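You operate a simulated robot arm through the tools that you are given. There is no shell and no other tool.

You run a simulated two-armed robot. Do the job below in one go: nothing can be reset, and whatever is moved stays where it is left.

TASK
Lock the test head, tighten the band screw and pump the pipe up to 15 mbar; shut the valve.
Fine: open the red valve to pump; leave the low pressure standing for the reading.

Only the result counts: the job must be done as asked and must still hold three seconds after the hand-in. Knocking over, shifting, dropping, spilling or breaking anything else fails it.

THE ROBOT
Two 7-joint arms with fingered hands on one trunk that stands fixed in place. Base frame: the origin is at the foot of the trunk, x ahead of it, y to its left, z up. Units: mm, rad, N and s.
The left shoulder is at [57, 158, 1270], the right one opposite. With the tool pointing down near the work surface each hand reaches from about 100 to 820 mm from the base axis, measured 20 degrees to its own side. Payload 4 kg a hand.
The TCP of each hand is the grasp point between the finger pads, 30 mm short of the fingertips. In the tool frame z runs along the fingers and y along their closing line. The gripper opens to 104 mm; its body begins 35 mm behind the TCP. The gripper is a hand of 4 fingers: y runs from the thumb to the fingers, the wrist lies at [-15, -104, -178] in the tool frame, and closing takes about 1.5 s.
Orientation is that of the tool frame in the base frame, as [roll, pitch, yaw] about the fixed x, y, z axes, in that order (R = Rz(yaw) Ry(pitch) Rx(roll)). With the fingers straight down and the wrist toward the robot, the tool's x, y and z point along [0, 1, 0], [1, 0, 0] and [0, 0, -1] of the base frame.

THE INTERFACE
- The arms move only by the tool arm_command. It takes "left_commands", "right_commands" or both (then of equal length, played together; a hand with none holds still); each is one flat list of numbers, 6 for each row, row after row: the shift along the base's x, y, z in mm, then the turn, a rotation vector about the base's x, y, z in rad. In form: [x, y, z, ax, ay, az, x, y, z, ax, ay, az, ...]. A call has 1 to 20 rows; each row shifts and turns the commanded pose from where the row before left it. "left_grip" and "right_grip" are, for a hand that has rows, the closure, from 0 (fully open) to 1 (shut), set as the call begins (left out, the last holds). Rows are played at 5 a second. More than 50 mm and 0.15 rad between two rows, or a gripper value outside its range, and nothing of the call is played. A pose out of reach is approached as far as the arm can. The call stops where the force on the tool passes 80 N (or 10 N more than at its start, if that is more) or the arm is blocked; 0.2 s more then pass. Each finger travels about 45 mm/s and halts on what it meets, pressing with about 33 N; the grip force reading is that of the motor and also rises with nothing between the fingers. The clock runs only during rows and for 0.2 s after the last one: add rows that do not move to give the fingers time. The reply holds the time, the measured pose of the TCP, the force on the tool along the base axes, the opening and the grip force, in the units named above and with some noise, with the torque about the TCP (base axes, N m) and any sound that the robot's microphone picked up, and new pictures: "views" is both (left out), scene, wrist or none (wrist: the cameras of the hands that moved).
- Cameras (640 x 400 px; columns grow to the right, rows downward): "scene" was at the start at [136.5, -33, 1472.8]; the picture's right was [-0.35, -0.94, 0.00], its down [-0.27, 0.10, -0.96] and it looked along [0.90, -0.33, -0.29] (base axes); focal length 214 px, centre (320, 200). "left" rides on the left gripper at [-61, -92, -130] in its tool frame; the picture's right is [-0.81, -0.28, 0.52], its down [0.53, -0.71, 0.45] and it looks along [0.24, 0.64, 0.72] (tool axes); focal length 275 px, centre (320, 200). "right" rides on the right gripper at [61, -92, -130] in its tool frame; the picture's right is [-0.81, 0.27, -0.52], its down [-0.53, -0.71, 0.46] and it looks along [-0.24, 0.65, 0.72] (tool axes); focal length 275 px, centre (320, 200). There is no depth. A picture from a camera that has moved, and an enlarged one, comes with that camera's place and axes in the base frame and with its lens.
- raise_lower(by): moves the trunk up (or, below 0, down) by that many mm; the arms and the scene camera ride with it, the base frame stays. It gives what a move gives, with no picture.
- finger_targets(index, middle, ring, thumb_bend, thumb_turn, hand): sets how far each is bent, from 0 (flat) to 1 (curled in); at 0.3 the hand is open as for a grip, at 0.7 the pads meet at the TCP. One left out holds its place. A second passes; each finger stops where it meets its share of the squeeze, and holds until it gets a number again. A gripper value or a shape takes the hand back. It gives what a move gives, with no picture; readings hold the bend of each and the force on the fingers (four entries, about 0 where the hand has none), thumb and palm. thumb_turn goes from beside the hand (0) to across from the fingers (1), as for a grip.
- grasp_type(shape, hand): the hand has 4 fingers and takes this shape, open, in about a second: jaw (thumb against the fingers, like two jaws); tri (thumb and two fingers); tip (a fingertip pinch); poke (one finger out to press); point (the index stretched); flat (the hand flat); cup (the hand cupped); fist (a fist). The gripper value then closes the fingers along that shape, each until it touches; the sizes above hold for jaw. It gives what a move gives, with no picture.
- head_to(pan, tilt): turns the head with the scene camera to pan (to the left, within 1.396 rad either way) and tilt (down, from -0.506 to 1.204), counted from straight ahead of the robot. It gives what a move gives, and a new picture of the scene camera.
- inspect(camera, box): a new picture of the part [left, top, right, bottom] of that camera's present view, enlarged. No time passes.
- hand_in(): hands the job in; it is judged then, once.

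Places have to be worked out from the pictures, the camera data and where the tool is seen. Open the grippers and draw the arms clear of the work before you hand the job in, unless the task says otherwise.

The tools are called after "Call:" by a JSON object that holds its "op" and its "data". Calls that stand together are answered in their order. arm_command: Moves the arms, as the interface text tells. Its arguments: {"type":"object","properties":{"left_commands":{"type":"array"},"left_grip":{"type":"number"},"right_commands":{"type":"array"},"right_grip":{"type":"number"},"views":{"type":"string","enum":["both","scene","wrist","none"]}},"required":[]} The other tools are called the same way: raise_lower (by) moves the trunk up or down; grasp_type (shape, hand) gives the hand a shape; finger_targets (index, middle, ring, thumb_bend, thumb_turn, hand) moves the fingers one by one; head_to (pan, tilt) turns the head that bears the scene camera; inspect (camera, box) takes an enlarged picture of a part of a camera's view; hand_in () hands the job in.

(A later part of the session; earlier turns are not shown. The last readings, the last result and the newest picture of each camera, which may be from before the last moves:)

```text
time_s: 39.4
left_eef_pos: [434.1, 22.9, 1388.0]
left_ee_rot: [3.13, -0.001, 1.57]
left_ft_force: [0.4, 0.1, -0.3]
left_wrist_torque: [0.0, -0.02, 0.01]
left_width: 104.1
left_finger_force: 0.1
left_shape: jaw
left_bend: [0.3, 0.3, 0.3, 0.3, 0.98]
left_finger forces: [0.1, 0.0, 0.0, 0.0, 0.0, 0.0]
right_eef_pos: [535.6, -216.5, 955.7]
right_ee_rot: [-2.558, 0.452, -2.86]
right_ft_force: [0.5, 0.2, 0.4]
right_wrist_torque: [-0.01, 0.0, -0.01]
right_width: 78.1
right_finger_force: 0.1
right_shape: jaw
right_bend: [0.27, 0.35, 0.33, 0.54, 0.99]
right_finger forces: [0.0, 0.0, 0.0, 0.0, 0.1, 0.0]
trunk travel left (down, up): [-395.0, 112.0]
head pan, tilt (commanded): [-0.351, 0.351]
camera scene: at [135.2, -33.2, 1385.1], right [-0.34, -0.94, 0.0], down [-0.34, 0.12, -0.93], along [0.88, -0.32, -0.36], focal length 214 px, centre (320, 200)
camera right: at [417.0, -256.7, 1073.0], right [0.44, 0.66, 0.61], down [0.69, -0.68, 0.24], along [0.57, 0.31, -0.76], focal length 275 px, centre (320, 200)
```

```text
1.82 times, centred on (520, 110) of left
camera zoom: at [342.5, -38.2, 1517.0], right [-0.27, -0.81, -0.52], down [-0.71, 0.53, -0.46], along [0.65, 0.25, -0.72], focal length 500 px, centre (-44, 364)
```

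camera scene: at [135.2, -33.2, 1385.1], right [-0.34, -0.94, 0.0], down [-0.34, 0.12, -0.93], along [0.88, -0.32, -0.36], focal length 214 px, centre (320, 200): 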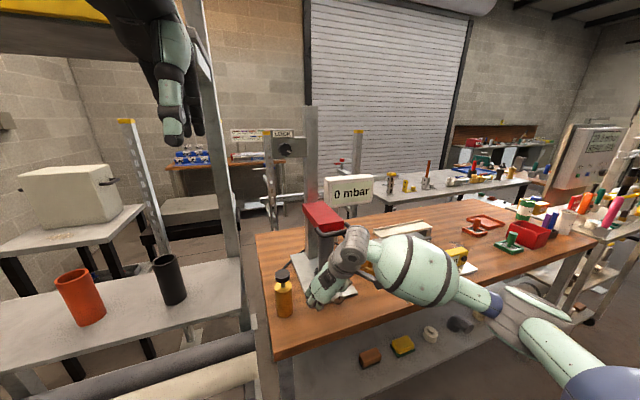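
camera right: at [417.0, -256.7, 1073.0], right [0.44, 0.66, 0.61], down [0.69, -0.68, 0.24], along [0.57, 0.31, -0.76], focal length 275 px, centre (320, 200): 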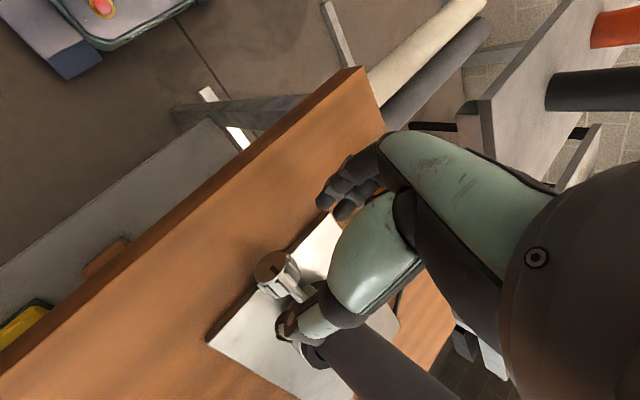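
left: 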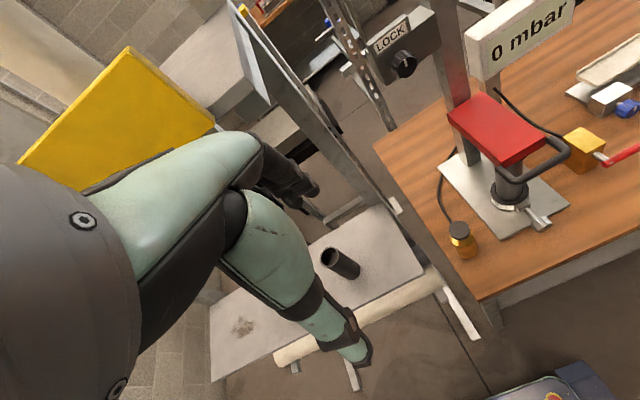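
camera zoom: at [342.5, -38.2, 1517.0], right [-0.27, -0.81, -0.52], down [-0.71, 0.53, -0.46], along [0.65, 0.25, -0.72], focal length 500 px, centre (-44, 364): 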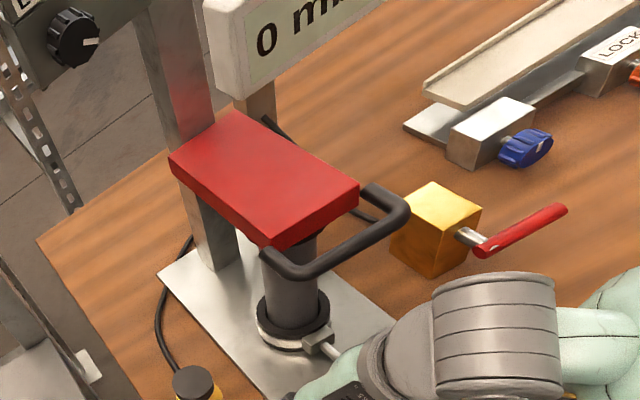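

The tool is aligned with the knob centre (offset in x/y of the tool ≈0). I reduce the roll slightly for bench clearance and advance along the tool axis to the knob.

Call:
{"op": "arm_command", "data": {"right_commands": [-1, -8, 6, 0.15, 0, 0, 7.2, -4.5, -11.7, 0, 0, 0, 7.2, -4.5, -11.7, 0, 0, 0, 7.2, -4.5, -11.7, 0, 0, 0, 7.2, -4.5, -11.7, 0, 0, 0, 0, 0, 0, 0, 0, 0], "views": "both"}}

Call:
{"op": "inspect", "data": {"camera": "right", "box": [200, 140, 420, 380]}}

Call:
{"op": "inspect", "data": {"camera": "scene", "box": [290, 230, 390, 320]}}

```text
time_s: 40.8
left_eef_pos: [435.2, 24.3, 1387.6]
left_ee_rot: [3.13, 0.0, 1.572]
left_ft_force: [0.1, 0.8, 0.4]
left_wrist_torque: [0.03, -0.04, 0.03]
left_width: 103.9
left_finger_force: 0.1
left_shape: jaw
left_bend: [0.3, 0.3, 0.3, 0.3, 0.98]
left_finger forces: [0.0, 0.0, 0.0, 0.1, 0.1, 0.0]
right_eef_pos: [564.5, -243.0, 914.7]
right_ee_rot: [-2.723, 0.49, -2.931]
right_ft_force: [-0.2, 0.2, 0.0]
right_wrist_torque: [0.03, 0.0, 0.01]
right_width: 78.0
right_finger_force: 0.0
right_shape: jaw
right_bend: [0.27, 0.35, 0.33, 0.54, 0.99]
right_finger forces: [0.0, 0.0, 0.0, 0.0, 0.0, 0.0]
trunk travel left (down, up): [-395.0, 112.0]
head pan, tilt (commanded): [-0.351, 0.351]
camera scene: at [135.5, -32.6, 1385.1], right [-0.34, -0.94, 0.0], down [-0.34, 0.12, -0.93], along [0.88, -0.32, -0.36], focal length 214 px, centre (320, 200)
camera right: at [445.3, -299.4, 1024.4], right [0.44, 0.56, 0.7], down [0.69, -0.71, 0.14], along [0.57, 0.42, -0.7], focal length 275 px, centre (320, 200)
```

scene: 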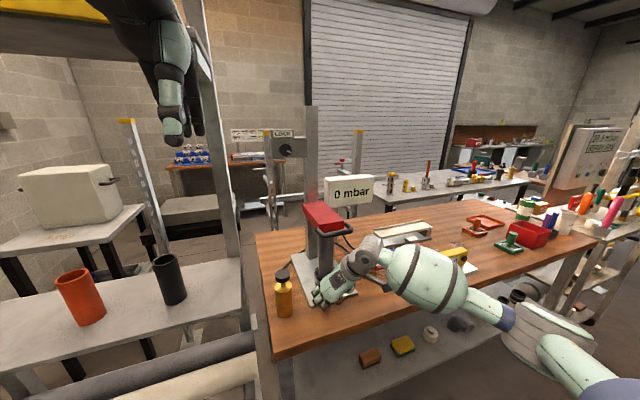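
right: 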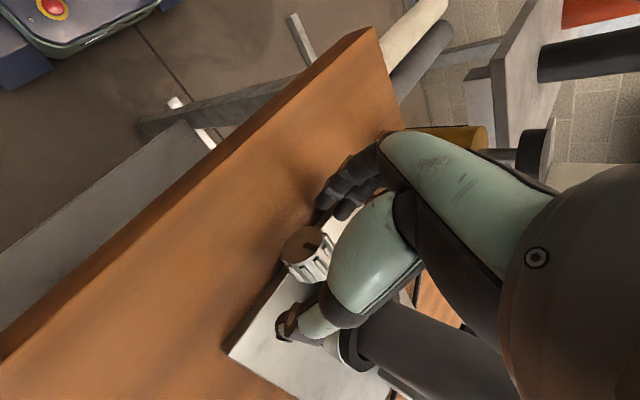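

```text
1.67 times, centred on (310, 260) of right
camera zoom: at [445.3, -299.4, 1024.4], right [0.44, 0.56, 0.7], down [0.69, -0.71, 0.14], along [0.57, 0.42, -0.7], focal length 459 px, centre (337, 100)
```

zoom: 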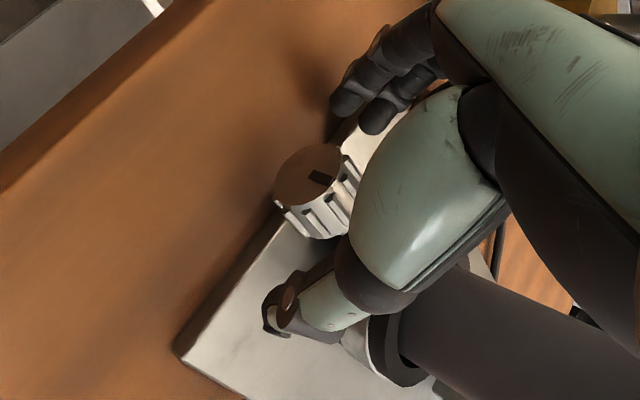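

```text
4.44 times, centred on (340, 275) of scene
camera zoom: at [135.5, -32.6, 1385.1], right [-0.34, -0.94, 0.0], down [-0.34, 0.12, -0.93], along [0.88, -0.32, -0.36], focal length 953 px, centre (231, -133)
```

zoom: 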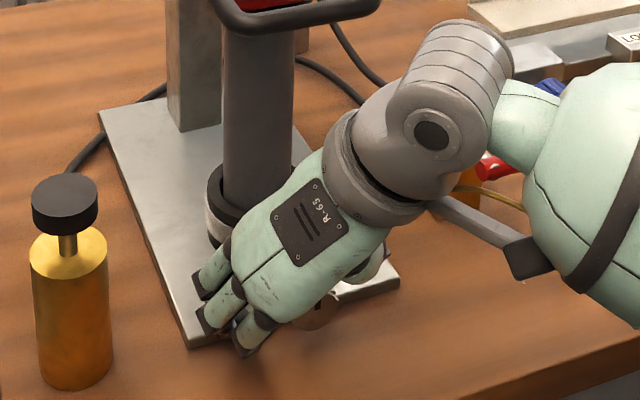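

The knob lies between the fingertips and the thumb. I close the grip.

Call:
{"op": "arm_command", "data": {"right_commands": [0, 0, 0, 0, 0, 0, 0, 0, 0, 0, 0, 0, 0, 0, 0, 0, 0, 0, 0, 0, 0, 0, 0, 0, 0, 0, 0, 0, 0, 0, 0, 0, 0, 0, 0, 0, 0, 0, 0, 0, 0, 0], "right_grip": 1, "views": "wrist"}}

Call:
{"op": "inspect", "data": {"camera": "right", "box": [200, 140, 420, 380]}}

```text
time_s: 42.4
left_eef_pos: [434.9, 23.9, 1387.7]
left_ee_rot: [3.126, -0.001, 1.571]
left_ft_force: [0.3, 0.3, 0.6]
left_wrist_torque: [-0.01, 0.0, 0.01]
left_width: 103.9
left_finger_force: 0.0
left_shape: jaw
left_bend: [0.3, 0.3, 0.3, 0.3, 0.98]
left_finger forces: [0.0, 0.0, 0.0, 0.2, 0.1, 0.1]
right_eef_pos: [563.1, -242.7, 916.3]
right_ee_rot: [-2.723, 0.49, -2.934]
right_ft_force: [-0.1, -3.2, 4.4]
right_wrist_torque: [-0.1, -0.07, -0.05]
right_width: 24.6
right_finger_force: 32.8
right_shape: jaw
right_bend: [0.74, 0.57, 0.61, 0.75, 1.0]
right_finger forces: [16.8, 8.1, 0.0, 0.0, 29.0, 0.1]
trunk travel left (down, up): [-395.0, 112.0]
head pan, tilt (commanded): [-0.351, 0.351]
camera right: at [444.9, -299.8, 1025.0], right [0.44, 0.56, 0.7], down [0.69, -0.71, 0.14], along [0.58, 0.42, -0.7], focal length 275 px, centre (320, 200)
```

right: 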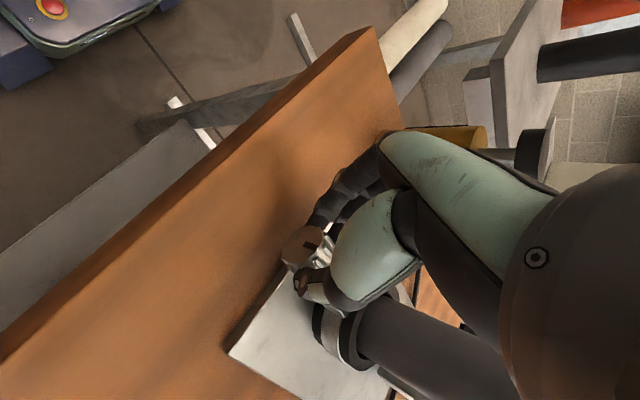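

```text
1.67 times, centred on (310, 260) of right
camera zoom: at [444.9, -299.8, 1025.0], right [0.44, 0.56, 0.7], down [0.69, -0.71, 0.14], along [0.58, 0.42, -0.7], focal length 459 px, centre (337, 100)
```

zoom: 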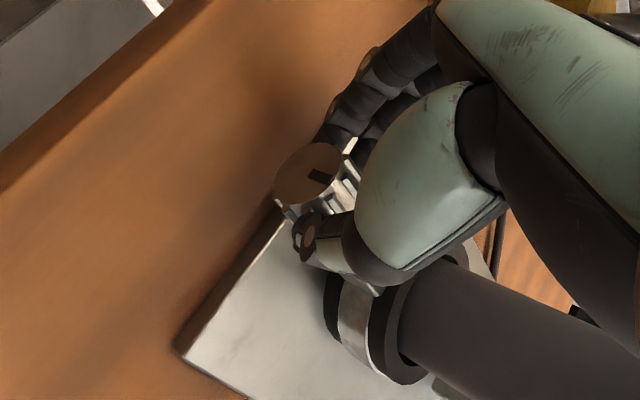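

Good grip (index, middle, thumb). I rotate clockwise about the knob axis (compensating the TCP offset), first 0.5 rad.

Call:
{"op": "arm_command", "data": {"right_commands": [0, -2.17, 0.72, 0.1, 0, 0, 0, -2.23, 0.51, 0.1, 0, 0, 0, -2.27, 0.27, 0.1, 0, 0, 0, -2.28, 0.05, 0.1, 0, 0, 0, -2.28, -0.18, 0.1, 0, 0, 0, 0, 0, 0, 0, 0], "views": "wrist"}}

Call:
{"op": "inspect", "data": {"camera": "right", "box": [200, 140, 420, 380]}}

```text
time_s: 43.8
left_eef_pos: [434.0, 23.2, 1389.1]
left_ee_rot: [3.128, -0.003, 1.572]
left_ft_force: [-0.4, 0.1, -0.3]
left_wrist_torque: [0.01, 0.04, -0.02]
left_width: 103.8
left_finger_force: 0.1
left_shape: jaw
left_bend: [0.3, 0.3, 0.3, 0.3, 0.98]
left_finger forces: [0.1, 0.0, 0.0, 0.0, 0.0, 0.1]
right_eef_pos: [563.6, -253.5, 917.3]
right_ee_rot: [2.985, 0.525, 3.064]
right_ft_force: [-1.5, -3.1, 3.7]
right_wrist_torque: [-0.06, 0.0, -0.08]
right_width: 24.6
right_finger_force: 32.9
right_shape: jaw
right_bend: [0.74, 0.57, 0.61, 0.75, 1.0]
right_finger forces: [17.3, 8.7, 0.0, 0.0, 28.8, 0.0]
trunk travel left (down, up): [-395.0, 112.0]
head pan, tilt (commanded): [-0.351, 0.351]
camera right: at [445.0, -356.5, 985.5], right [0.44, 0.16, 0.89], down [0.69, -0.69, -0.22], along [0.57, 0.71, -0.41], focal length 275 px, centre (320, 200)
```

right: 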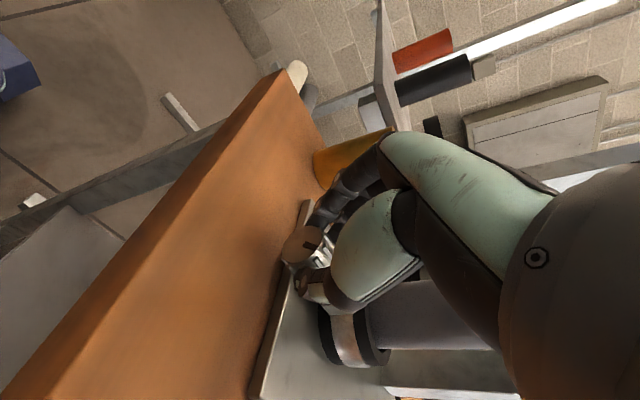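

```text
1.67 times, centred on (310, 260) of right
camera zoom: at [445.0, -356.5, 985.5], right [0.44, 0.16, 0.89], down [0.69, -0.69, -0.22], along [0.57, 0.71, -0.41], focal length 459 px, centre (337, 100)
```

zoom: 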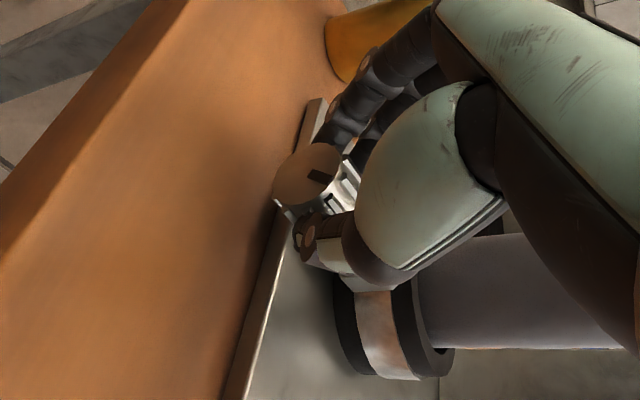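

The knob follows with low torque. I continue another 0.5 rad.

Call:
{"op": "arm_command", "data": {"right_commands": [0, -2.25, -0.4, 0.1, 0, 0, 0, -2.2, -0.63, 0.1, 0, 0, 0, -2.12, -0.85, 0.1, 0, 0, 0, -2.03, -1.05, 0.1, 0, 0, 0, -1.9, -1.24, 0.1, 0, 0, 0, 0, 0, 0, 0, 0], "views": "both"}}

Call:
{"op": "inspect", "data": {"camera": "right", "box": [200, 140, 420, 380]}}

```text
time_s: 45.1
left_eef_pos: [436.0, 23.6, 1388.6]
left_ee_rot: [3.13, 0.0, 1.572]
left_ft_force: [0.5, -0.3, 0.2]
left_wrist_torque: [-0.01, 0.02, -0.01]
left_width: 103.8
left_finger_force: 0.1
left_shape: jaw
left_bend: [0.3, 0.3, 0.3, 0.3, 0.98]
left_finger forces: [0.0, 0.1, 0.1, 0.0, 0.1, 0.1]
right_eef_pos: [563.7, -265.4, 910.8]
right_ee_rot: [2.433, 0.42, 2.809]
right_ft_force: [-0.9, -4.1, 1.9]
right_wrist_torque: [-0.04, 0.01, -0.09]
right_width: 24.7
right_finger_force: 33.3
right_shape: jaw
right_bend: [0.74, 0.57, 0.61, 0.75, 1.0]
right_finger forces: [18.1, 9.5, 0.0, 0.1, 27.8, 0.1]
trunk travel left (down, up): [-395.0, 112.0]
head pan, tilt (commanded): [-0.351, 0.351]
camera scene: at [135.0, -33.0, 1385.1], right [-0.34, -0.94, 0.0], down [-0.34, 0.12, -0.93], along [0.88, -0.32, -0.36], focal length 214 px, centre (320, 200)
camera right: at [445.1, -387.6, 923.4], right [0.44, -0.29, 0.85], down [0.69, -0.5, -0.52], along [0.57, 0.82, -0.02], focal length 275 px, centre (320, 200)
```

scene: 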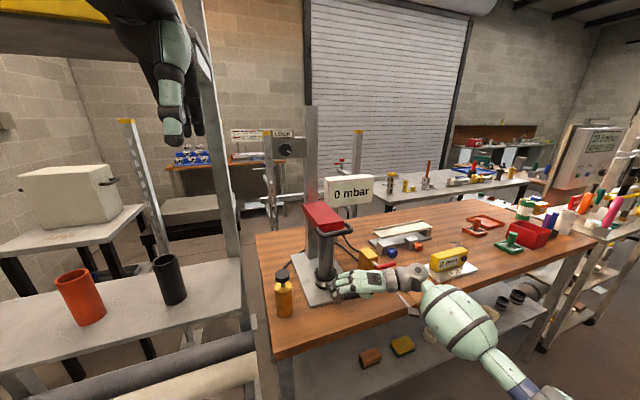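
right: 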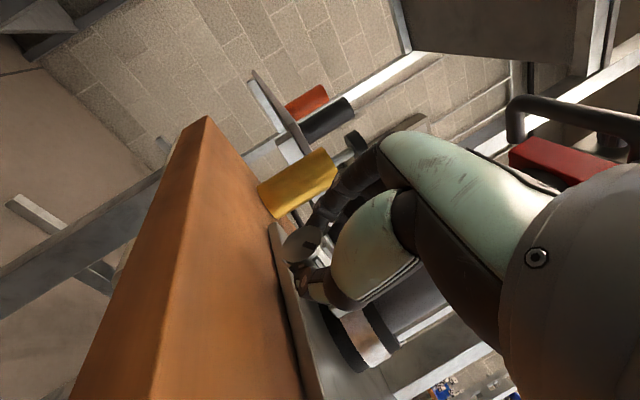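

```text
1.67 times, centred on (310, 260) of right
camera zoom: at [445.1, -387.6, 923.4], right [0.44, -0.29, 0.85], down [0.69, -0.5, -0.52], along [0.57, 0.82, -0.02], focal length 459 px, centre (337, 100)
```

zoom: 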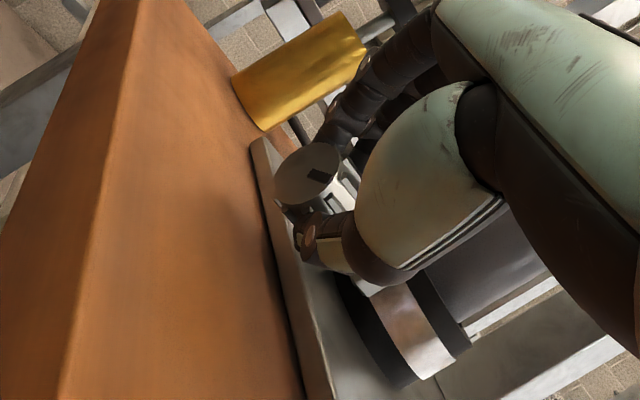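

1.0 rad turned, still low torque. I open only partly (to keep the thumb off the bench), retreat along the tool axis and check the mark.

Call:
{"op": "arm_command", "data": {"right_commands": [0, 0, 0, 0, 0, 0, 0, 0, 0, 0, 0, 0, 0, 0, 0, 0, 0, 0, 0, 0, 0, 0, 0, 0, 0, 0, 0, 0, 0, 0, -5.5, -5.7, 8, 0, 0, 0, -5.5, -5.7, 8, 0, 0, 0, -5.5, -5.7, 8, 0, 0, 0, -5.5, -5.7, 8, 0, 0, 0, 0, 0, 0, 0, 0, 0], "right_grip": 0.38, "views": "both"}}

Call:
{"op": "inspect", "data": {"camera": "right", "box": [200, 140, 420, 380]}}

Call:
{"op": "inspect", "data": {"camera": "scene", "box": [290, 230, 390, 320]}}

```text
time_s: 47.4
left_eef_pos: [435.3, 24.2, 1387.4]
left_ee_rot: [3.129, -0.002, 1.571]
left_ft_force: [-0.3, -0.7, -0.4]
left_wrist_torque: [0.01, -0.01, 0.04]
left_width: 103.9
left_finger_force: 0.1
left_shape: jaw
left_bend: [0.3, 0.3, 0.3, 0.3, 0.98]
left_finger forces: [0.0, 0.1, 0.1, 0.0, 0.1, 0.0]
right_eef_pos: [541.7, -286.2, 944.0]
right_ee_rot: [2.436, 0.42, 2.81]
right_ft_force: [0.3, -0.8, 0.1]
right_wrist_torque: [0.01, -0.01, 0.01]
right_width: 64.3
right_finger_force: 0.0
right_shape: jaw
right_bend: [0.28, 0.4, 0.37, 0.64, 1.0]
right_finger forces: [0.0, 0.0, 0.0, 0.1, 0.0, 0.1]
trunk travel left (down, up): [-395.0, 112.0]
head pan, tilt (commanded): [-0.351, 0.351]
camera scene: at [135.6, -32.5, 1385.1], right [-0.34, -0.94, 0.0], down [-0.34, 0.12, -0.93], along [0.88, -0.32, -0.36], focal length 214 px, centre (320, 200)
camera right: at [423.3, -409.8, 955.9], right [0.44, -0.28, 0.85], down [0.69, -0.5, -0.52], along [0.57, 0.82, -0.02], focal length 275 px, centre (320, 200)
```

scene: 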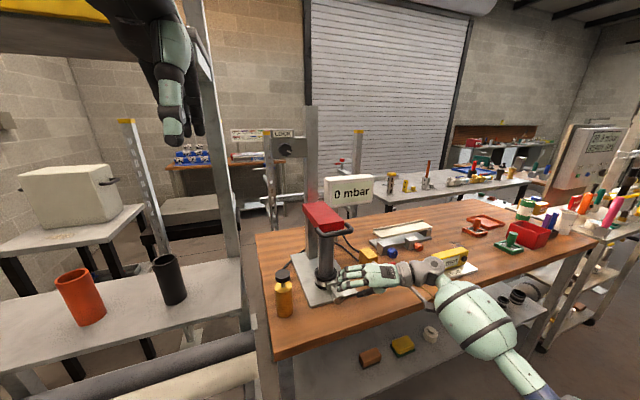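
right: 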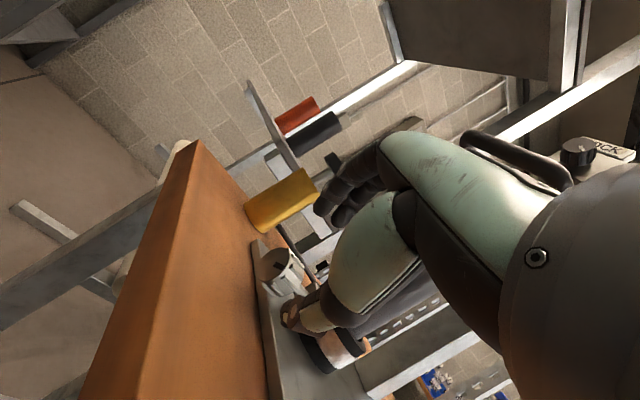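

```text
1.67 times, centred on (310, 260) of right
camera zoom: at [423.3, -409.8, 955.9], right [0.44, -0.28, 0.85], down [0.69, -0.5, -0.52], along [0.57, 0.82, -0.02], focal length 459 px, centre (337, 100)
```

zoom: 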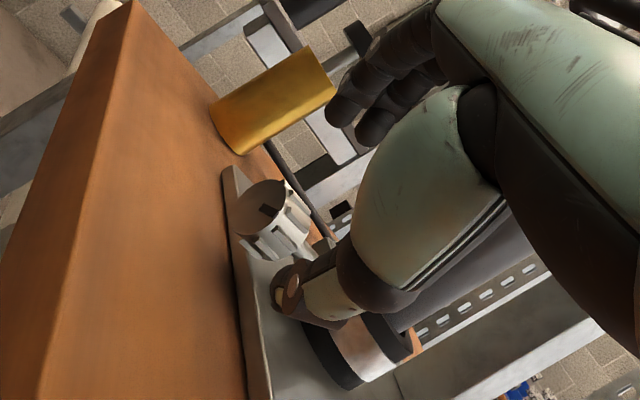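

```text
4.44 times, centred on (340, 275) of scene
camera zoom: at [135.6, -32.5, 1385.1], right [-0.34, -0.94, 0.0], down [-0.34, 0.12, -0.93], along [0.88, -0.32, -0.36], focal length 953 px, centre (231, -133)
```

zoom: 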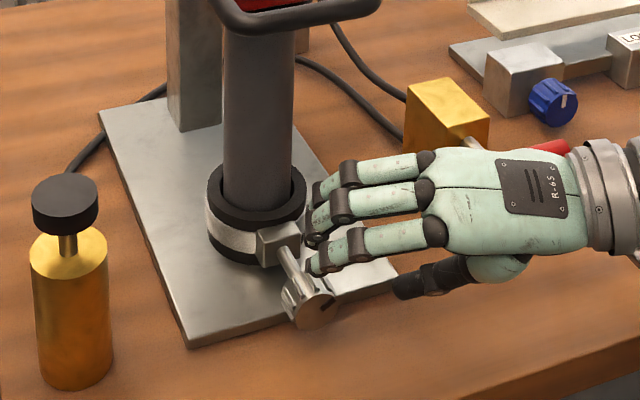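

The mark has moved clockwise with the knob. I roll back in free space and regrip for the next stroke.

Call:
{"op": "arm_command", "data": {"right_commands": [0, 0, 8, -0.14, 0, 0, 0, 9.5, 2, -0.143, 0, 0, 0, 9.5, 0, -0.143, 0, 0, 0, 9.5, 0, -0.143, 0, 0, 0, 9.5, 0, -0.143, 0, 0, 0, 9.5, 0, -0.143, 0, 0, 0, 9.5, -3, -0.143, 0, 0, 0, 0, 0, 0, 0, 0], "views": "wrist"}}

Call:
{"op": "inspect", "data": {"camera": "right", "box": [200, 140, 420, 380]}}

```text
time_s: 49.1
left_eef_pos: [435.6, 23.1, 1388.0]
left_ee_rot: [3.13, 0.0, 1.57]
left_ft_force: [0.4, 0.5, -0.7]
left_wrist_torque: [0.01, -0.02, 0.05]
left_width: 103.9
left_finger_force: 0.2
left_shape: jaw
left_bend: [0.3, 0.3, 0.3, 0.3, 0.98]
left_finger forces: [0.1, 0.0, 0.1, 0.0, 0.0, 0.0]
right_eef_pos: [541.2, -230.9, 951.0]
right_ee_rot: [-2.724, 0.491, -2.934]
right_ft_force: [0.8, 0.3, -0.5]
right_wrist_torque: [0.0, 0.0, -0.03]
right_width: 63.8
right_finger_force: 0.0
right_shape: jaw
right_bend: [0.28, 0.4, 0.37, 0.64, 1.0]
right_finger forces: [0.0, 0.1, 0.1, 0.0, 0.0, 0.0]
trunk travel left (down, up): [-395.0, 112.0]
head pan, tilt (commanded): [-0.351, 0.351]
camera right: at [423.0, -287.4, 1060.6], right [0.44, 0.56, 0.7], down [0.69, -0.71, 0.14], along [0.57, 0.42, -0.7], focal length 275 px, centre (320, 200)
```

right: 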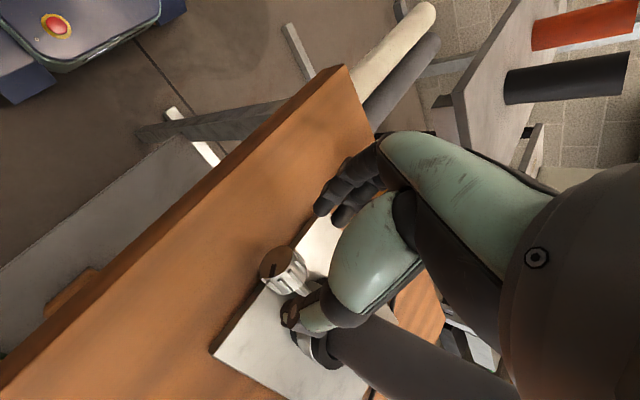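

```text
1.67 times, centred on (310, 260) of right
camera zoom: at [423.0, -287.4, 1060.6], right [0.44, 0.56, 0.7], down [0.69, -0.71, 0.14], along [0.57, 0.42, -0.7], focal length 459 px, centre (337, 100)
```

zoom: 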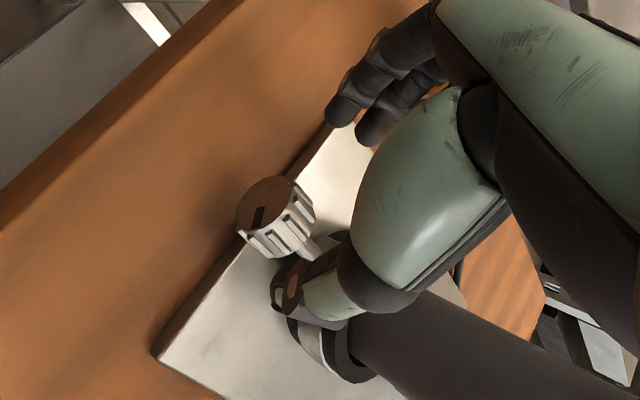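

I open to the earlier width (0.25) and advance to the same grasp pose, then close.

Call:
{"op": "arm_command", "data": {"right_commands": [0, 0, 0, 0, 0, 0, 0, 0, 0, 0, 0, 0, 5.6, -3, -9, 0, 0, 0, 5.6, -3, -9, 0, 0, 0, 5.6, -3, -9, 0, 0, 0, 5.5, -3, -9, 0, 0, 0, 0, 0, 0, 0, 0, 0], "right_grip": 0.25, "views": "none"}}

Call:
{"op": "arm_command", "data": {"right_commands": [0, 0, 0, 0, 0, 0, 0, 0, 0, 0, 0, 0, 0, 0, 0, 0, 0, 0, 0, 0, 0, 0, 0, 0, 0, 0, 0, 0, 0, 0, 0, 0, 0, 0, 0, 0, 0, 0, 0, 0, 0, 0], "right_grip": 1, "views": "none"}}

Call:
{"op": "inspect", "data": {"camera": "right", "box": [200, 140, 420, 380]}}

```text
time_s: 50.8
left_eef_pos: [435.1, 24.3, 1388.1]
left_ee_rot: [3.129, -0.001, 1.572]
left_ft_force: [0.3, -0.6, -0.1]
left_wrist_torque: [0.01, 0.01, 0.02]
left_width: 104.0
left_finger_force: 0.1
left_shape: jaw
left_bend: [0.3, 0.3, 0.3, 0.3, 0.98]
left_finger forces: [0.1, 0.0, 0.0, 0.0, 0.0, 0.0]
right_eef_pos: [564.3, -242.8, 914.2]
right_ee_rot: [-2.726, 0.489, -2.933]
right_ft_force: [0.0, 0.1, -0.4]
right_wrist_torque: [-0.02, 0.01, 0.02]
right_width: 77.7
right_finger_force: 0.0
right_shape: jaw
right_bend: [0.27, 0.36, 0.33, 0.54, 0.99]
right_finger forces: [0.1, 0.0, 0.0, 0.1, 0.0, 0.0]
trunk travel left (down, up): [-395.0, 112.0]
head pan, tilt (commanded): [-0.351, 0.351]
```

```text
time_s: 52.4
left_eef_pos: [434.8, 23.2, 1387.8]
left_ee_rot: [3.13, -0.002, 1.57]
left_ft_force: [-0.3, 0.5, 0.8]
left_wrist_torque: [0.03, 0.0, -0.03]
left_width: 104.1
left_finger_force: 0.0
left_shape: jaw
left_bend: [0.3, 0.3, 0.3, 0.3, 0.98]
left_finger forces: [0.0, 0.0, 0.0, 0.0, 0.0, 0.0]
right_eef_pos: [564.3, -241.8, 915.5]
right_ee_rot: [-2.726, 0.49, -2.934]
right_ft_force: [0.4, -3.7, 2.0]
right_wrist_torque: [-0.08, -0.04, -0.03]
right_width: 24.7
right_finger_force: 33.1
right_shape: jaw
right_bend: [0.74, 0.57, 0.62, 0.75, 1.0]
right_finger forces: [16.7, 8.1, 0.0, 0.0, 29.9, 0.1]
trunk travel left (down, up): [-395.0, 112.0]
head pan, tilt (commanded): [-0.351, 0.351]
```

```text
1.67 times, centred on (310, 260) of right
camera zoom: at [445.0, -300.1, 1024.5], right [0.44, 0.56, 0.7], down [0.69, -0.71, 0.14], along [0.57, 0.42, -0.7], focal length 459 px, centre (337, 100)
```

zoom: 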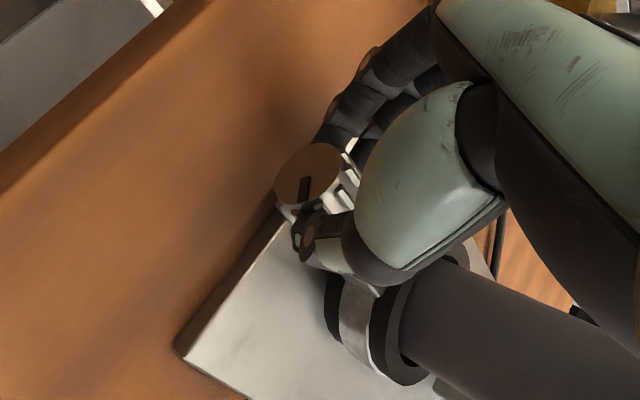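

Regripped. I rotate clockwise again by 0.5 rad and check the torque.

Call:
{"op": "arm_command", "data": {"right_commands": [0, -2.17, 0.72, 0.1, 0, 0, 0, -2.23, 0.51, 0.1, 0, 0, 0, -2.27, 0.27, 0.1, 0, 0, 0, -2.28, 0.05, 0.1, 0, 0, 0, -2.28, -0.18, 0.1, 0, 0, 0, 0, 0, 0, 0, 0], "views": "none"}}

Call:
{"op": "inspect", "data": {"camera": "right", "box": [200, 140, 420, 380]}}

```text
time_s: 53.8
left_eef_pos: [434.6, 24.1, 1387.9]
left_ee_rot: [3.128, -0.001, 1.572]
left_ft_force: [0.3, -0.3, 0.4]
left_wrist_torque: [-0.02, 0.02, 0.01]
left_width: 104.0
left_finger_force: 0.0
left_shape: jaw
left_bend: [0.3, 0.3, 0.3, 0.3, 0.98]
left_finger forces: [0.0, 0.1, 0.0, 0.0, 0.0, 0.0]
right_eef_pos: [564.2, -254.0, 916.1]
right_ee_rot: [2.984, 0.524, 3.063]
right_ft_force: [-2.2, -4.7, -1.3]
right_wrist_torque: [-0.11, 0.0, -0.03]
right_width: 24.1
right_finger_force: 32.4
right_shape: jaw
right_bend: [0.74, 0.57, 0.62, 0.75, 1.0]
right_finger forces: [17.0, 8.3, 0.0, 0.0, 30.5, 0.0]
trunk travel left (down, up): [-395.0, 112.0]
head pan, tilt (commanded): [-0.351, 0.351]
```

```text
1.67 times, centred on (310, 260) of right
camera zoom: at [445.2, -356.5, 985.0], right [0.44, 0.16, 0.88], down [0.69, -0.69, -0.22], along [0.57, 0.71, -0.41], focal length 459 px, centre (337, 100)
```

zoom: 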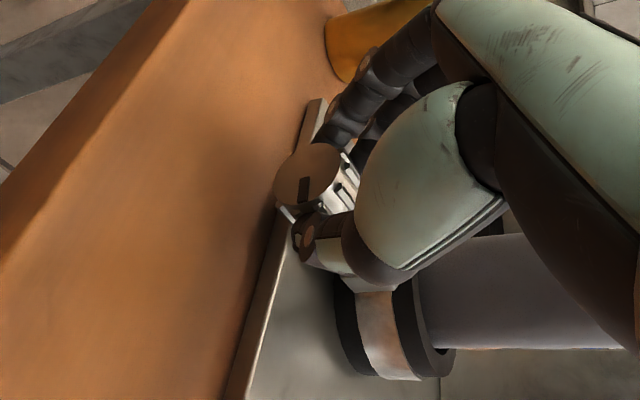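

The mark keeps following (total ~1.5 rad), torque slightly up. I continue in 0.5 rad.

Call:
{"op": "arm_command", "data": {"right_commands": [0, -2.25, -0.4, 0.1, 0, 0, 0, -2.2, -0.63, 0.1, 0, 0, 0, -2.12, -0.85, 0.1, 0, 0, 0, -2.03, -1.05, 0.1, 0, 0, 0, -1.9, -1.24, 0.1, 0, 0, 0, 0, 0, 0, 0, 0], "views": "none"}}

Call:
{"op": "inspect", "data": {"camera": "right", "box": [200, 140, 420, 380]}}

```text
time_s: 55.1
left_eef_pos: [435.5, 24.0, 1388.1]
left_ee_rot: [3.13, -0.002, 1.572]
left_ft_force: [0.6, -0.4, 1.1]
left_wrist_torque: [0.03, -0.02, 0.03]
left_width: 103.9
left_finger_force: 0.1
left_shape: jaw
left_bend: [0.3, 0.3, 0.3, 0.3, 0.98]
left_finger forces: [0.1, 0.1, 0.0, 0.0, 0.0, 0.0]
right_eef_pos: [564.0, -264.6, 911.6]
right_ee_rot: [2.431, 0.417, 2.809]
right_ft_force: [-2.7, -3.3, -4.5]
right_wrist_torque: [-0.1, 0.02, 0.03]
right_width: 24.3
right_finger_force: 32.9
right_shape: jaw
right_bend: [0.74, 0.57, 0.62, 0.75, 1.0]
right_finger forces: [16.6, 8.4, 0.1, 0.1, 30.2, 0.1]
trunk travel left (down, up): [-395.0, 112.0]
head pan, tilt (commanded): [-0.351, 0.351]
```

```text
1.67 times, centred on (310, 260) of right
camera zoom: at [445.5, -387.1, 923.3], right [0.44, -0.29, 0.85], down [0.69, -0.5, -0.52], along [0.57, 0.82, -0.02], focal length 459 px, centre (337, 100)
```

zoom: 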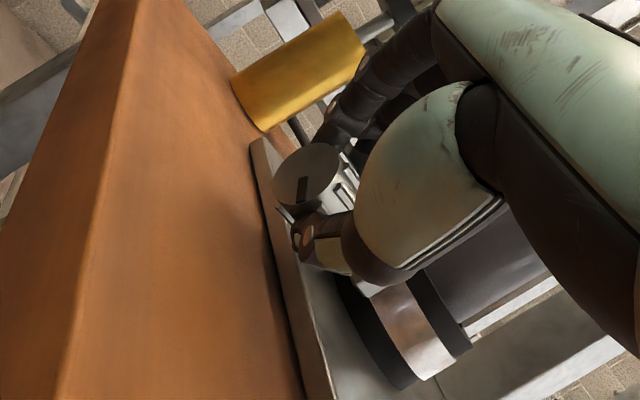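

2.0 rad total, no stop yet. I do another ratchet stroke: release partly, retreat and roll back in one call.

Call:
{"op": "arm_command", "data": {"right_commands": [0, 0, 0, 0, 0, 0, 0, 0, 0, 0, 0, 0, 0, 0, 0, 0, 0, 0, 0, 0, 0, 0, 0, 0, 0, 0, 0, 0, 0, 0, -5.5, -5.7, 8, 0, 0, 0, -5.5, -5.7, 8, 0, 0, 0, -5.5, -5.7, 8, 0, 0, 0, -5.5, -5.7, 8, 0, 0, 0, 0, 0, 8, -0.14, 0, 0, 0, 9.5, 2, -0.143, 0, 0, 0, 9.5, 0, -0.143, 0, 0, 0, 9.5, 0, -0.143, 0, 0, 0, 9.5, 0, -0.143, 0, 0, 0, 9.5, 0, -0.143, 0, 0, 0, 9.5, -3, -0.143, 0, 0, 0, 0, 0, 0, 0, 0], "right_grip": 0.38, "views": "wrist"}}

Call:
{"op": "arm_command", "data": {"right_commands": [0, 0, 0, 0, 0, 0, 0, 0, 0, 0, 0, 0, 5.6, -3, -9, 0, 0, 0, 5.6, -3, -9, 0, 0, 0, 5.6, -3, -9, 0, 0, 0, 5.5, -3, -9, 0, 0, 0, 0, 0, 0, 0, 0, 0], "right_grip": 0.25, "views": "none"}}

Call:
{"op": "arm_command", "data": {"right_commands": [0, 0, 0, 0, 0, 0, 0, 0, 0, 0, 0, 0, 0, 0, 0, 0, 0, 0, 0, 0, 0, 0, 0, 0, 0, 0, 0, 0, 0, 0, 0, 0, 0, 0, 0, 0, 0, 0, 0, 0, 0, 0], "right_grip": 1, "views": "none"}}

Call:
{"op": "inspect", "data": {"camera": "right", "box": [200, 140, 420, 380]}}

```text
time_s: 58.8
left_eef_pos: [434.8, 22.7, 1388.1]
left_ee_rot: [3.129, -0.001, 1.57]
left_ft_force: [-0.3, -0.4, 0.7]
left_wrist_torque: [0.0, -0.01, -0.02]
left_width: 104.2
left_finger_force: 0.0
left_shape: jaw
left_bend: [0.3, 0.3, 0.3, 0.3, 0.98]
left_finger forces: [0.0, 0.0, 0.0, 0.1, 0.0, 0.0]
right_eef_pos: [541.7, -230.0, 951.7]
right_ee_rot: [-2.727, 0.491, -2.934]
right_ft_force: [0.1, 0.1, -0.5]
right_wrist_torque: [-0.01, 0.04, 0.01]
right_width: 64.2
right_finger_force: 0.2
right_shape: jaw
right_bend: [0.28, 0.4, 0.37, 0.64, 1.0]
right_finger forces: [0.0, 0.0, 0.1, 0.0, 0.0, 0.1]
trunk travel left (down, up): [-395.0, 112.0]
head pan, tilt (commanded): [-0.351, 0.351]
camera right: at [422.9, -287.8, 1060.7], right [0.44, 0.56, 0.7], down [0.69, -0.71, 0.14], along [0.57, 0.43, -0.7], focal length 275 px, centre (320, 200)
```

right: 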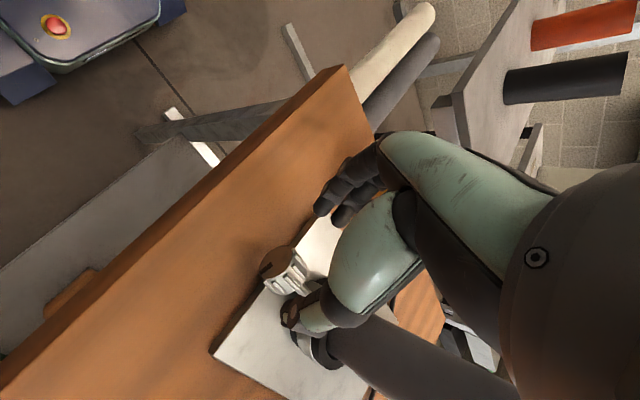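

```text
time_s: 60.4
left_eef_pos: [435.4, 25.0, 1388.1]
left_ee_rot: [3.13, -0.001, 1.57]
left_ft_force: [-0.3, -0.4, -0.3]
left_wrist_torque: [0.0, 0.0, 0.02]
left_width: 103.7
left_finger_force: 0.0
left_shape: jaw
left_bend: [0.3, 0.3, 0.3, 0.3, 0.98]
left_finger forces: [0.0, 0.0, 0.0, 0.0, 0.0, 0.0]
right_eef_pos: [563.7, -241.9, 915.6]
right_ee_rot: [-2.73, 0.492, -2.935]
right_ft_force: [-0.3, 0.2, -0.1]
right_wrist_torque: [0.01, 0.03, 0.03]
right_width: 77.9
right_finger_force: 0.1
right_shape: jaw
right_bend: [0.27, 0.36, 0.33, 0.54, 0.99]
right_finger forces: [0.1, 0.0, 0.1, 0.0, 0.1, 0.0]
trunk travel left (down, up): [-395.0, 112.0]
head pan, tilt (commanded): [-0.351, 0.351]
```

```text
time_s: 62.0
left_eef_pos: [436.0, 24.5, 1388.3]
left_ee_rot: [3.129, -0.001, 1.571]
left_ft_force: [0.4, 0.5, 0.2]
left_wrist_torque: [0.02, -0.02, 0.01]
left_width: 104.0
left_finger_force: 0.0
left_shape: jaw
left_bend: [0.3, 0.3, 0.3, 0.3, 0.98]
left_finger forces: [0.1, 0.1, 0.0, 0.0, 0.1, 0.0]
right_eef_pos: [563.7, -243.3, 916.2]
right_ee_rot: [-2.73, 0.493, -2.934]
right_ft_force: [-1.2, -3.7, 1.9]
right_wrist_torque: [-0.11, -0.05, -0.05]
right_width: 24.2
right_finger_force: 32.6
right_shape: jaw
right_bend: [0.74, 0.57, 0.62, 0.75, 1.0]
right_finger forces: [16.9, 8.7, 0.0, 0.0, 29.8, 0.0]
trunk travel left (down, up): [-395.0, 112.0]
head pan, tilt (commanded): [-0.351, 0.351]
```

```text
1.67 times, centred on (310, 260) of right
camera zoom: at [445.0, -300.2, 1025.0], right [0.44, 0.56, 0.7], down [0.69, -0.71, 0.14], along [0.57, 0.43, -0.7], focal length 459 px, centre (337, 100)
```

zoom: 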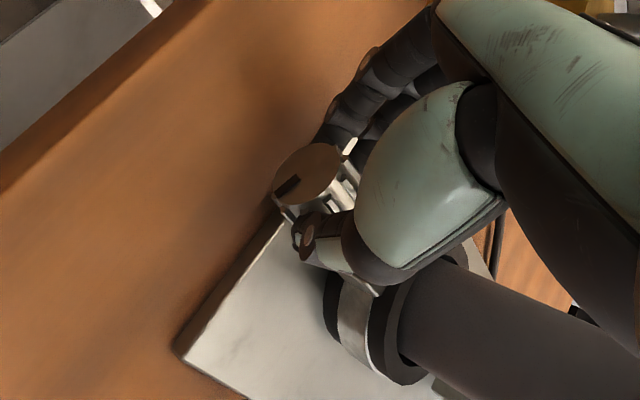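

Regripped (mark now past 4 o'clock, ~2.0 rad). I continue turning and watch torque.

Call:
{"op": "arm_command", "data": {"right_commands": [0, -2.17, 0.72, 0.1, 0, 0, 0, -2.23, 0.51, 0.1, 0, 0, 0, -2.27, 0.27, 0.1, 0, 0, 0, -2.28, 0.05, 0.1, 0, 0, 0, -2.28, -0.18, 0.1, 0, 0, 0, 0, 0, 0, 0, 0], "views": "none"}}

Call:
{"op": "inspect", "data": {"camera": "right", "box": [200, 140, 420, 380]}}

```text
time_s: 63.4
left_eef_pos: [433.2, 21.8, 1388.5]
left_ee_rot: [3.127, -0.002, 1.571]
left_ft_force: [0.1, 0.0, 0.3]
left_wrist_torque: [0.02, 0.01, 0.01]
left_width: 103.8
left_finger_force: 0.1
left_shape: jaw
left_bend: [0.3, 0.3, 0.3, 0.3, 0.98]
left_finger forces: [0.0, 0.0, 0.0, 0.0, 0.0, 0.1]
right_eef_pos: [563.3, -254.6, 918.3]
right_ee_rot: [2.979, 0.526, 3.06]
right_ft_force: [-7.3, -11.6, 8.0]
right_wrist_torque: [-0.45, -0.03, -0.26]
right_width: 24.8
right_finger_force: 32.8
right_shape: jaw
right_bend: [0.73, 0.58, 0.62, 0.76, 1.0]
right_finger forces: [14.1, 7.4, 0.1, 0.0, 38.6, 0.0]
trunk travel left (down, up): [-395.0, 112.0]
head pan, tilt (commanded): [-0.351, 0.351]
```

```text
1.67 times, centred on (310, 260) of right
camera zoom: at [444.3, -357.4, 986.3], right [0.44, 0.15, 0.89], down [0.69, -0.69, -0.22], along [0.58, 0.71, -0.41], focal length 459 px, centre (337, 100)
```

zoom: 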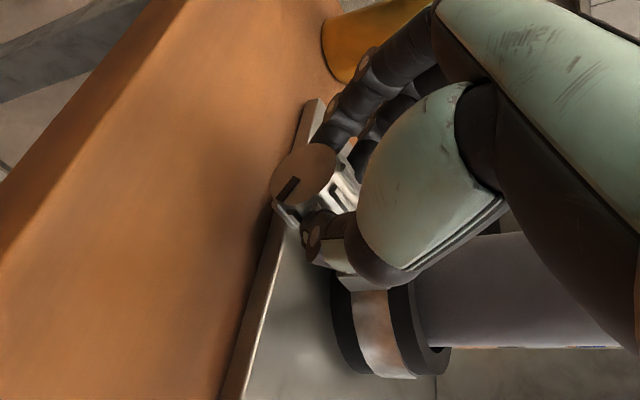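

Resistance jumps now (-0.45 N m). I turn a little more to seat it firmly.

Call:
{"op": "arm_command", "data": {"right_commands": [0, -2.25, -0.4, 0.1, 0, 0, 0, -2.2, -0.63, 0.1, 0, 0, 0, 0, 0, 0, 0, 0], "views": "none"}}

Call:
{"op": "inspect", "data": {"camera": "right", "box": [200, 140, 420, 380]}}

```text
time_s: 64.2
left_eef_pos: [431.2, 21.5, 1388.3]
left_ee_rot: [3.128, -0.004, 1.57]
left_ft_force: [0.1, -0.9, 0.1]
left_wrist_torque: [0.0, -0.01, -0.01]
left_width: 104.0
left_finger_force: 0.0
left_shape: jaw
left_bend: [0.3, 0.3, 0.3, 0.3, 0.98]
left_finger forces: [0.0, 0.0, 0.0, 0.0, 0.0, 0.0]
right_eef_pos: [562.2, -260.3, 917.8]
right_ee_rot: [2.752, 0.498, 2.949]
right_ft_force: [-11.6, -18.9, 10.4]
right_wrist_torque: [-0.75, 0.06, -0.48]
right_width: 24.9
right_finger_force: 33.1
right_shape: jaw
right_bend: [0.73, 0.58, 0.62, 0.77, 1.0]
right_finger forces: [16.7, 7.8, 0.0, 0.1, 49.3, 0.0]
trunk travel left (down, up): [-395.0, 112.0]
head pan, tilt (commanded): [-0.351, 0.351]
```

```text
1.67 times, centred on (310, 260) of right
camera zoom: at [443.6, -373.8, 963.5], right [0.44, -0.03, 0.9], down [0.69, -0.63, -0.35], along [0.58, 0.78, -0.26], focal length 459 px, centre (337, 100)
```

zoom: 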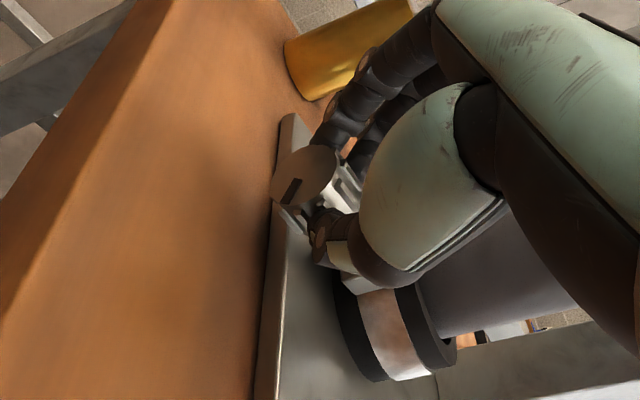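

Torque reached 0.75 N m and the hand begins to slip – the band screw is tight at its stop. I release and retreat upward/backward clear of the knob.

Call:
{"op": "arm_command", "data": {"right_commands": [0, 0, 0, 0, 0, 0, 0, 0, 0, 0, 0, 0, 0, 0, 0, 0, 0, 0, 0, 0, 0, 0, 0, 0, 0, 0, 0, 0, 0, 0, -5.5, -3.1, 9, 0, 0, 0, -5.5, -3.1, 9, 0, 0, 0, -5.5, -3.1, 9, 0, 0, 0, -5.5, -3.1, 9, 0, 0, 0, -15, -5, 20, 0, 0, 0, -20, -10, 25, 0, 0, 0, -20, -10, 25, 0, 0, 0, -20, -20, 25, 0, 0, 0, 0, 0, 0, 0, 0, 0], "right_grip": 0.3, "views": "both"}}

Call:
{"op": "inspect", "data": {"camera": "scene", "box": [290, 200, 420, 320]}}

Call:
{"op": "inspect", "data": {"camera": "left", "box": [400, 0, 640, 220]}}

```text
time_s: 67.2
left_eef_pos: [434.7, 25.0, 1388.0]
left_ee_rot: [3.13, -0.002, 1.571]
left_ft_force: [0.1, -0.1, 0.6]
left_wrist_torque: [-0.01, 0.01, 0.02]
left_width: 103.8
left_finger_force: 0.2
left_shape: jaw
left_bend: [0.3, 0.3, 0.3, 0.3, 0.98]
left_finger forces: [0.0, 0.0, 0.0, 0.0, 0.0, 0.0]
right_eef_pos: [467.8, -314.5, 1047.1]
right_ee_rot: [2.753, 0.497, 2.952]
right_ft_force: [0.1, 0.0, 0.3]
right_wrist_torque: [-0.01, 0.0, 0.0]
right_width: 72.4
right_finger_force: 0.2
right_shape: jaw
right_bend: [0.27, 0.37, 0.34, 0.58, 0.99]
right_finger forces: [0.1, 0.0, 0.1, 0.1, 0.0, 0.0]
trunk travel left (down, up): [-395.0, 112.0]
head pan, tilt (commanded): [-0.351, 0.351]
camera scene: at [135.8, -32.5, 1385.0], right [-0.34, -0.94, 0.0], down [-0.34, 0.12, -0.93], along [0.88, -0.32, -0.36], focal length 214 px, centre (320, 200)
camera right: at [349.3, -429.4, 1094.3], right [0.44, -0.02, 0.9], down [0.69, -0.63, -0.35], along [0.57, 0.78, -0.26], focal length 275 px, centre (320, 200)
```

scene: 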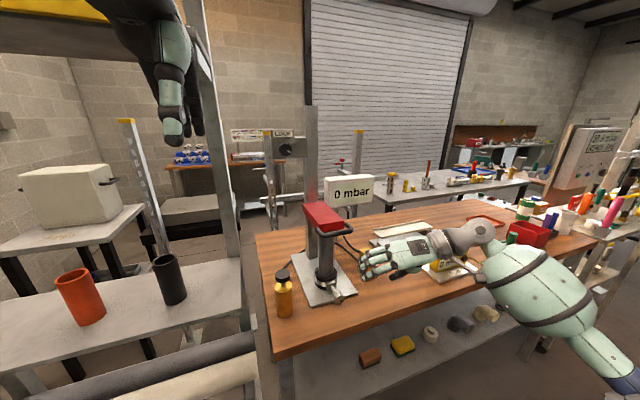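
right: 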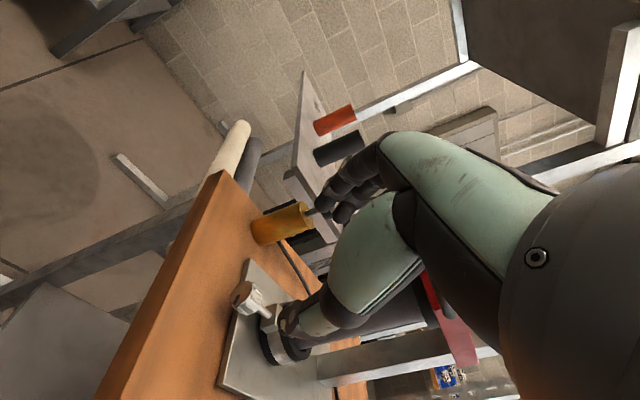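

```text
3.33 times, centred on (355, 260) of scene
camera zoom: at [135.8, -32.5, 1385.0], right [-0.34, -0.94, 0.0], down [-0.34, 0.12, -0.93], along [0.88, -0.32, -0.36], focal length 715 px, centre (203, 0)
```

zoom: 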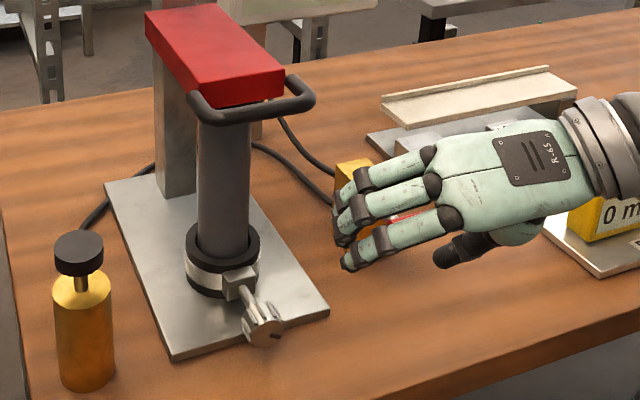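

```text
1.82 times, centred on (520, 110) of left
camera zoom: at [343.5, -37.4, 1516.8], right [-0.27, -0.81, -0.52], down [-0.71, 0.53, -0.46], along [0.65, 0.24, -0.72], focal length 500 px, centre (-44, 364)
```

zoom: 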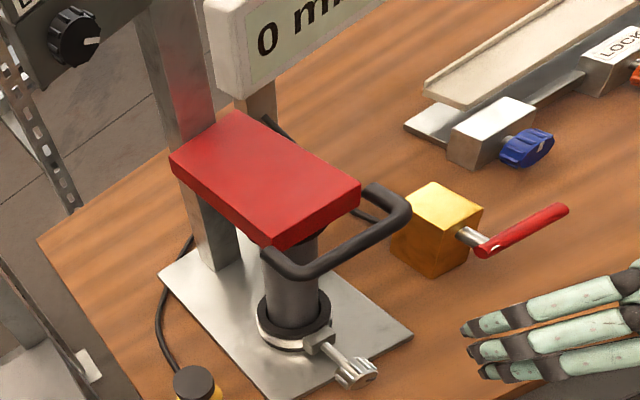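

Band screw done. Now the valve: pivot ≈(y -411, z 923), lever pointing right at x≈606. I reorient the right hand to the default wrist-back posture tilted 45° (fingers above/behind, thumb below/front) near the lever end, staying clear.

Call:
{"op": "arm_command", "data": {"right_commands": [-5, -10, 5, -0.11, 0, 0, -5, -10, 5, -0.11, 0, 0, -5, -10, 0, -0.11, 0, 0, 0, -10, 0, 0.071, 0, -0.123, 0, -10, 0, 0.071, 0, -0.123, 0, -10, 0, 0.071, 0, -0.123, 0, -10, 0, 0.071, 0, -0.123, 0, -10, 0, 0.071, 0, -0.123, 0, -10, 0, 0.071, 0, -0.123, 0, -10, 0, 0.071, 0, -0.123, 0, -10, 0, 0.071, 0, -0.123, 0, -10, 0, 0.071, 0, -0.123, 0, -10, 0, 0.071, 0, -0.123, 0, -5, 0, 0.071, 0, -0.123, 0, 0, 0, 0, -0.13, 0, 0, 0, 0, 0, -0.13, 0, 0, 0, 0, 0, 0, 0], "right_grip": 0, "views": "both"}}

```text
time_s: 70.8
left_eef_pos: [436.1, 24.4, 1387.4]
left_ee_rot: [3.129, -0.002, 1.57]
left_ft_force: [0.7, -0.3, 0.7]
left_wrist_torque: [-0.02, 0.03, 0.0]
left_width: 103.8
left_finger_force: 0.0
left_shape: jaw
left_bend: [0.3, 0.3, 0.3, 0.3, 0.98]
left_finger forces: [0.1, 0.0, 0.0, 0.0, 0.0, 0.1]
right_eef_pos: [454.2, -448.6, 1056.6]
right_ee_rot: [2.349, 0.007, 1.574]
right_ft_force: [-0.7, -0.7, 1.1]
right_wrist_torque: [0.03, -0.01, -0.03]
right_width: 103.8
right_finger_force: 0.0
right_shape: jaw
right_bend: [0.3, 0.3, 0.3, 0.3, 0.98]
right_finger forces: [0.1, 0.0, 0.0, 0.1, 0.0, 0.1]
trunk travel left (down, up): [-395.0, 112.0]
head pan, tilt (commanded): [-0.351, 0.351]
camera scene: at [135.7, -32.7, 1385.1], right [-0.34, -0.94, 0.0], down [-0.34, 0.12, -0.93], along [0.88, -0.32, -0.36], focal length 214 px, centre (320, 200)
camera right: at [295.6, -388.1, 1083.3], right [-0.18, -0.81, 0.57], down [-0.18, -0.54, -0.82], along [0.97, -0.25, -0.05], focal length 275 px, centre (320, 200)
```

scene: 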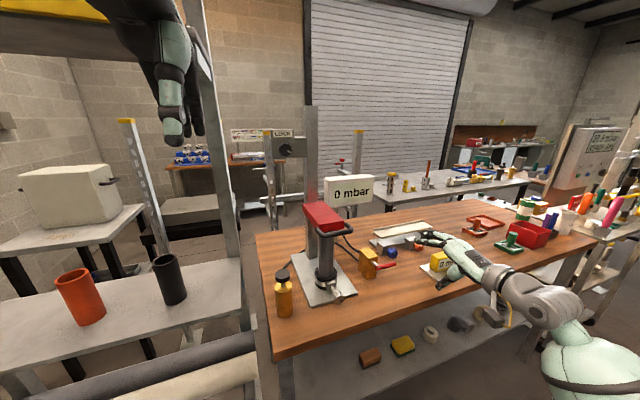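
right: 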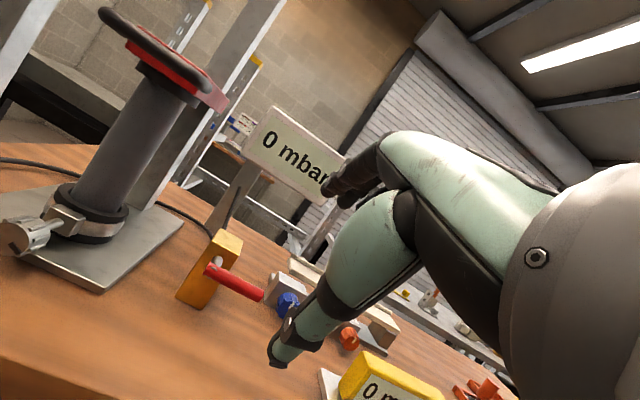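

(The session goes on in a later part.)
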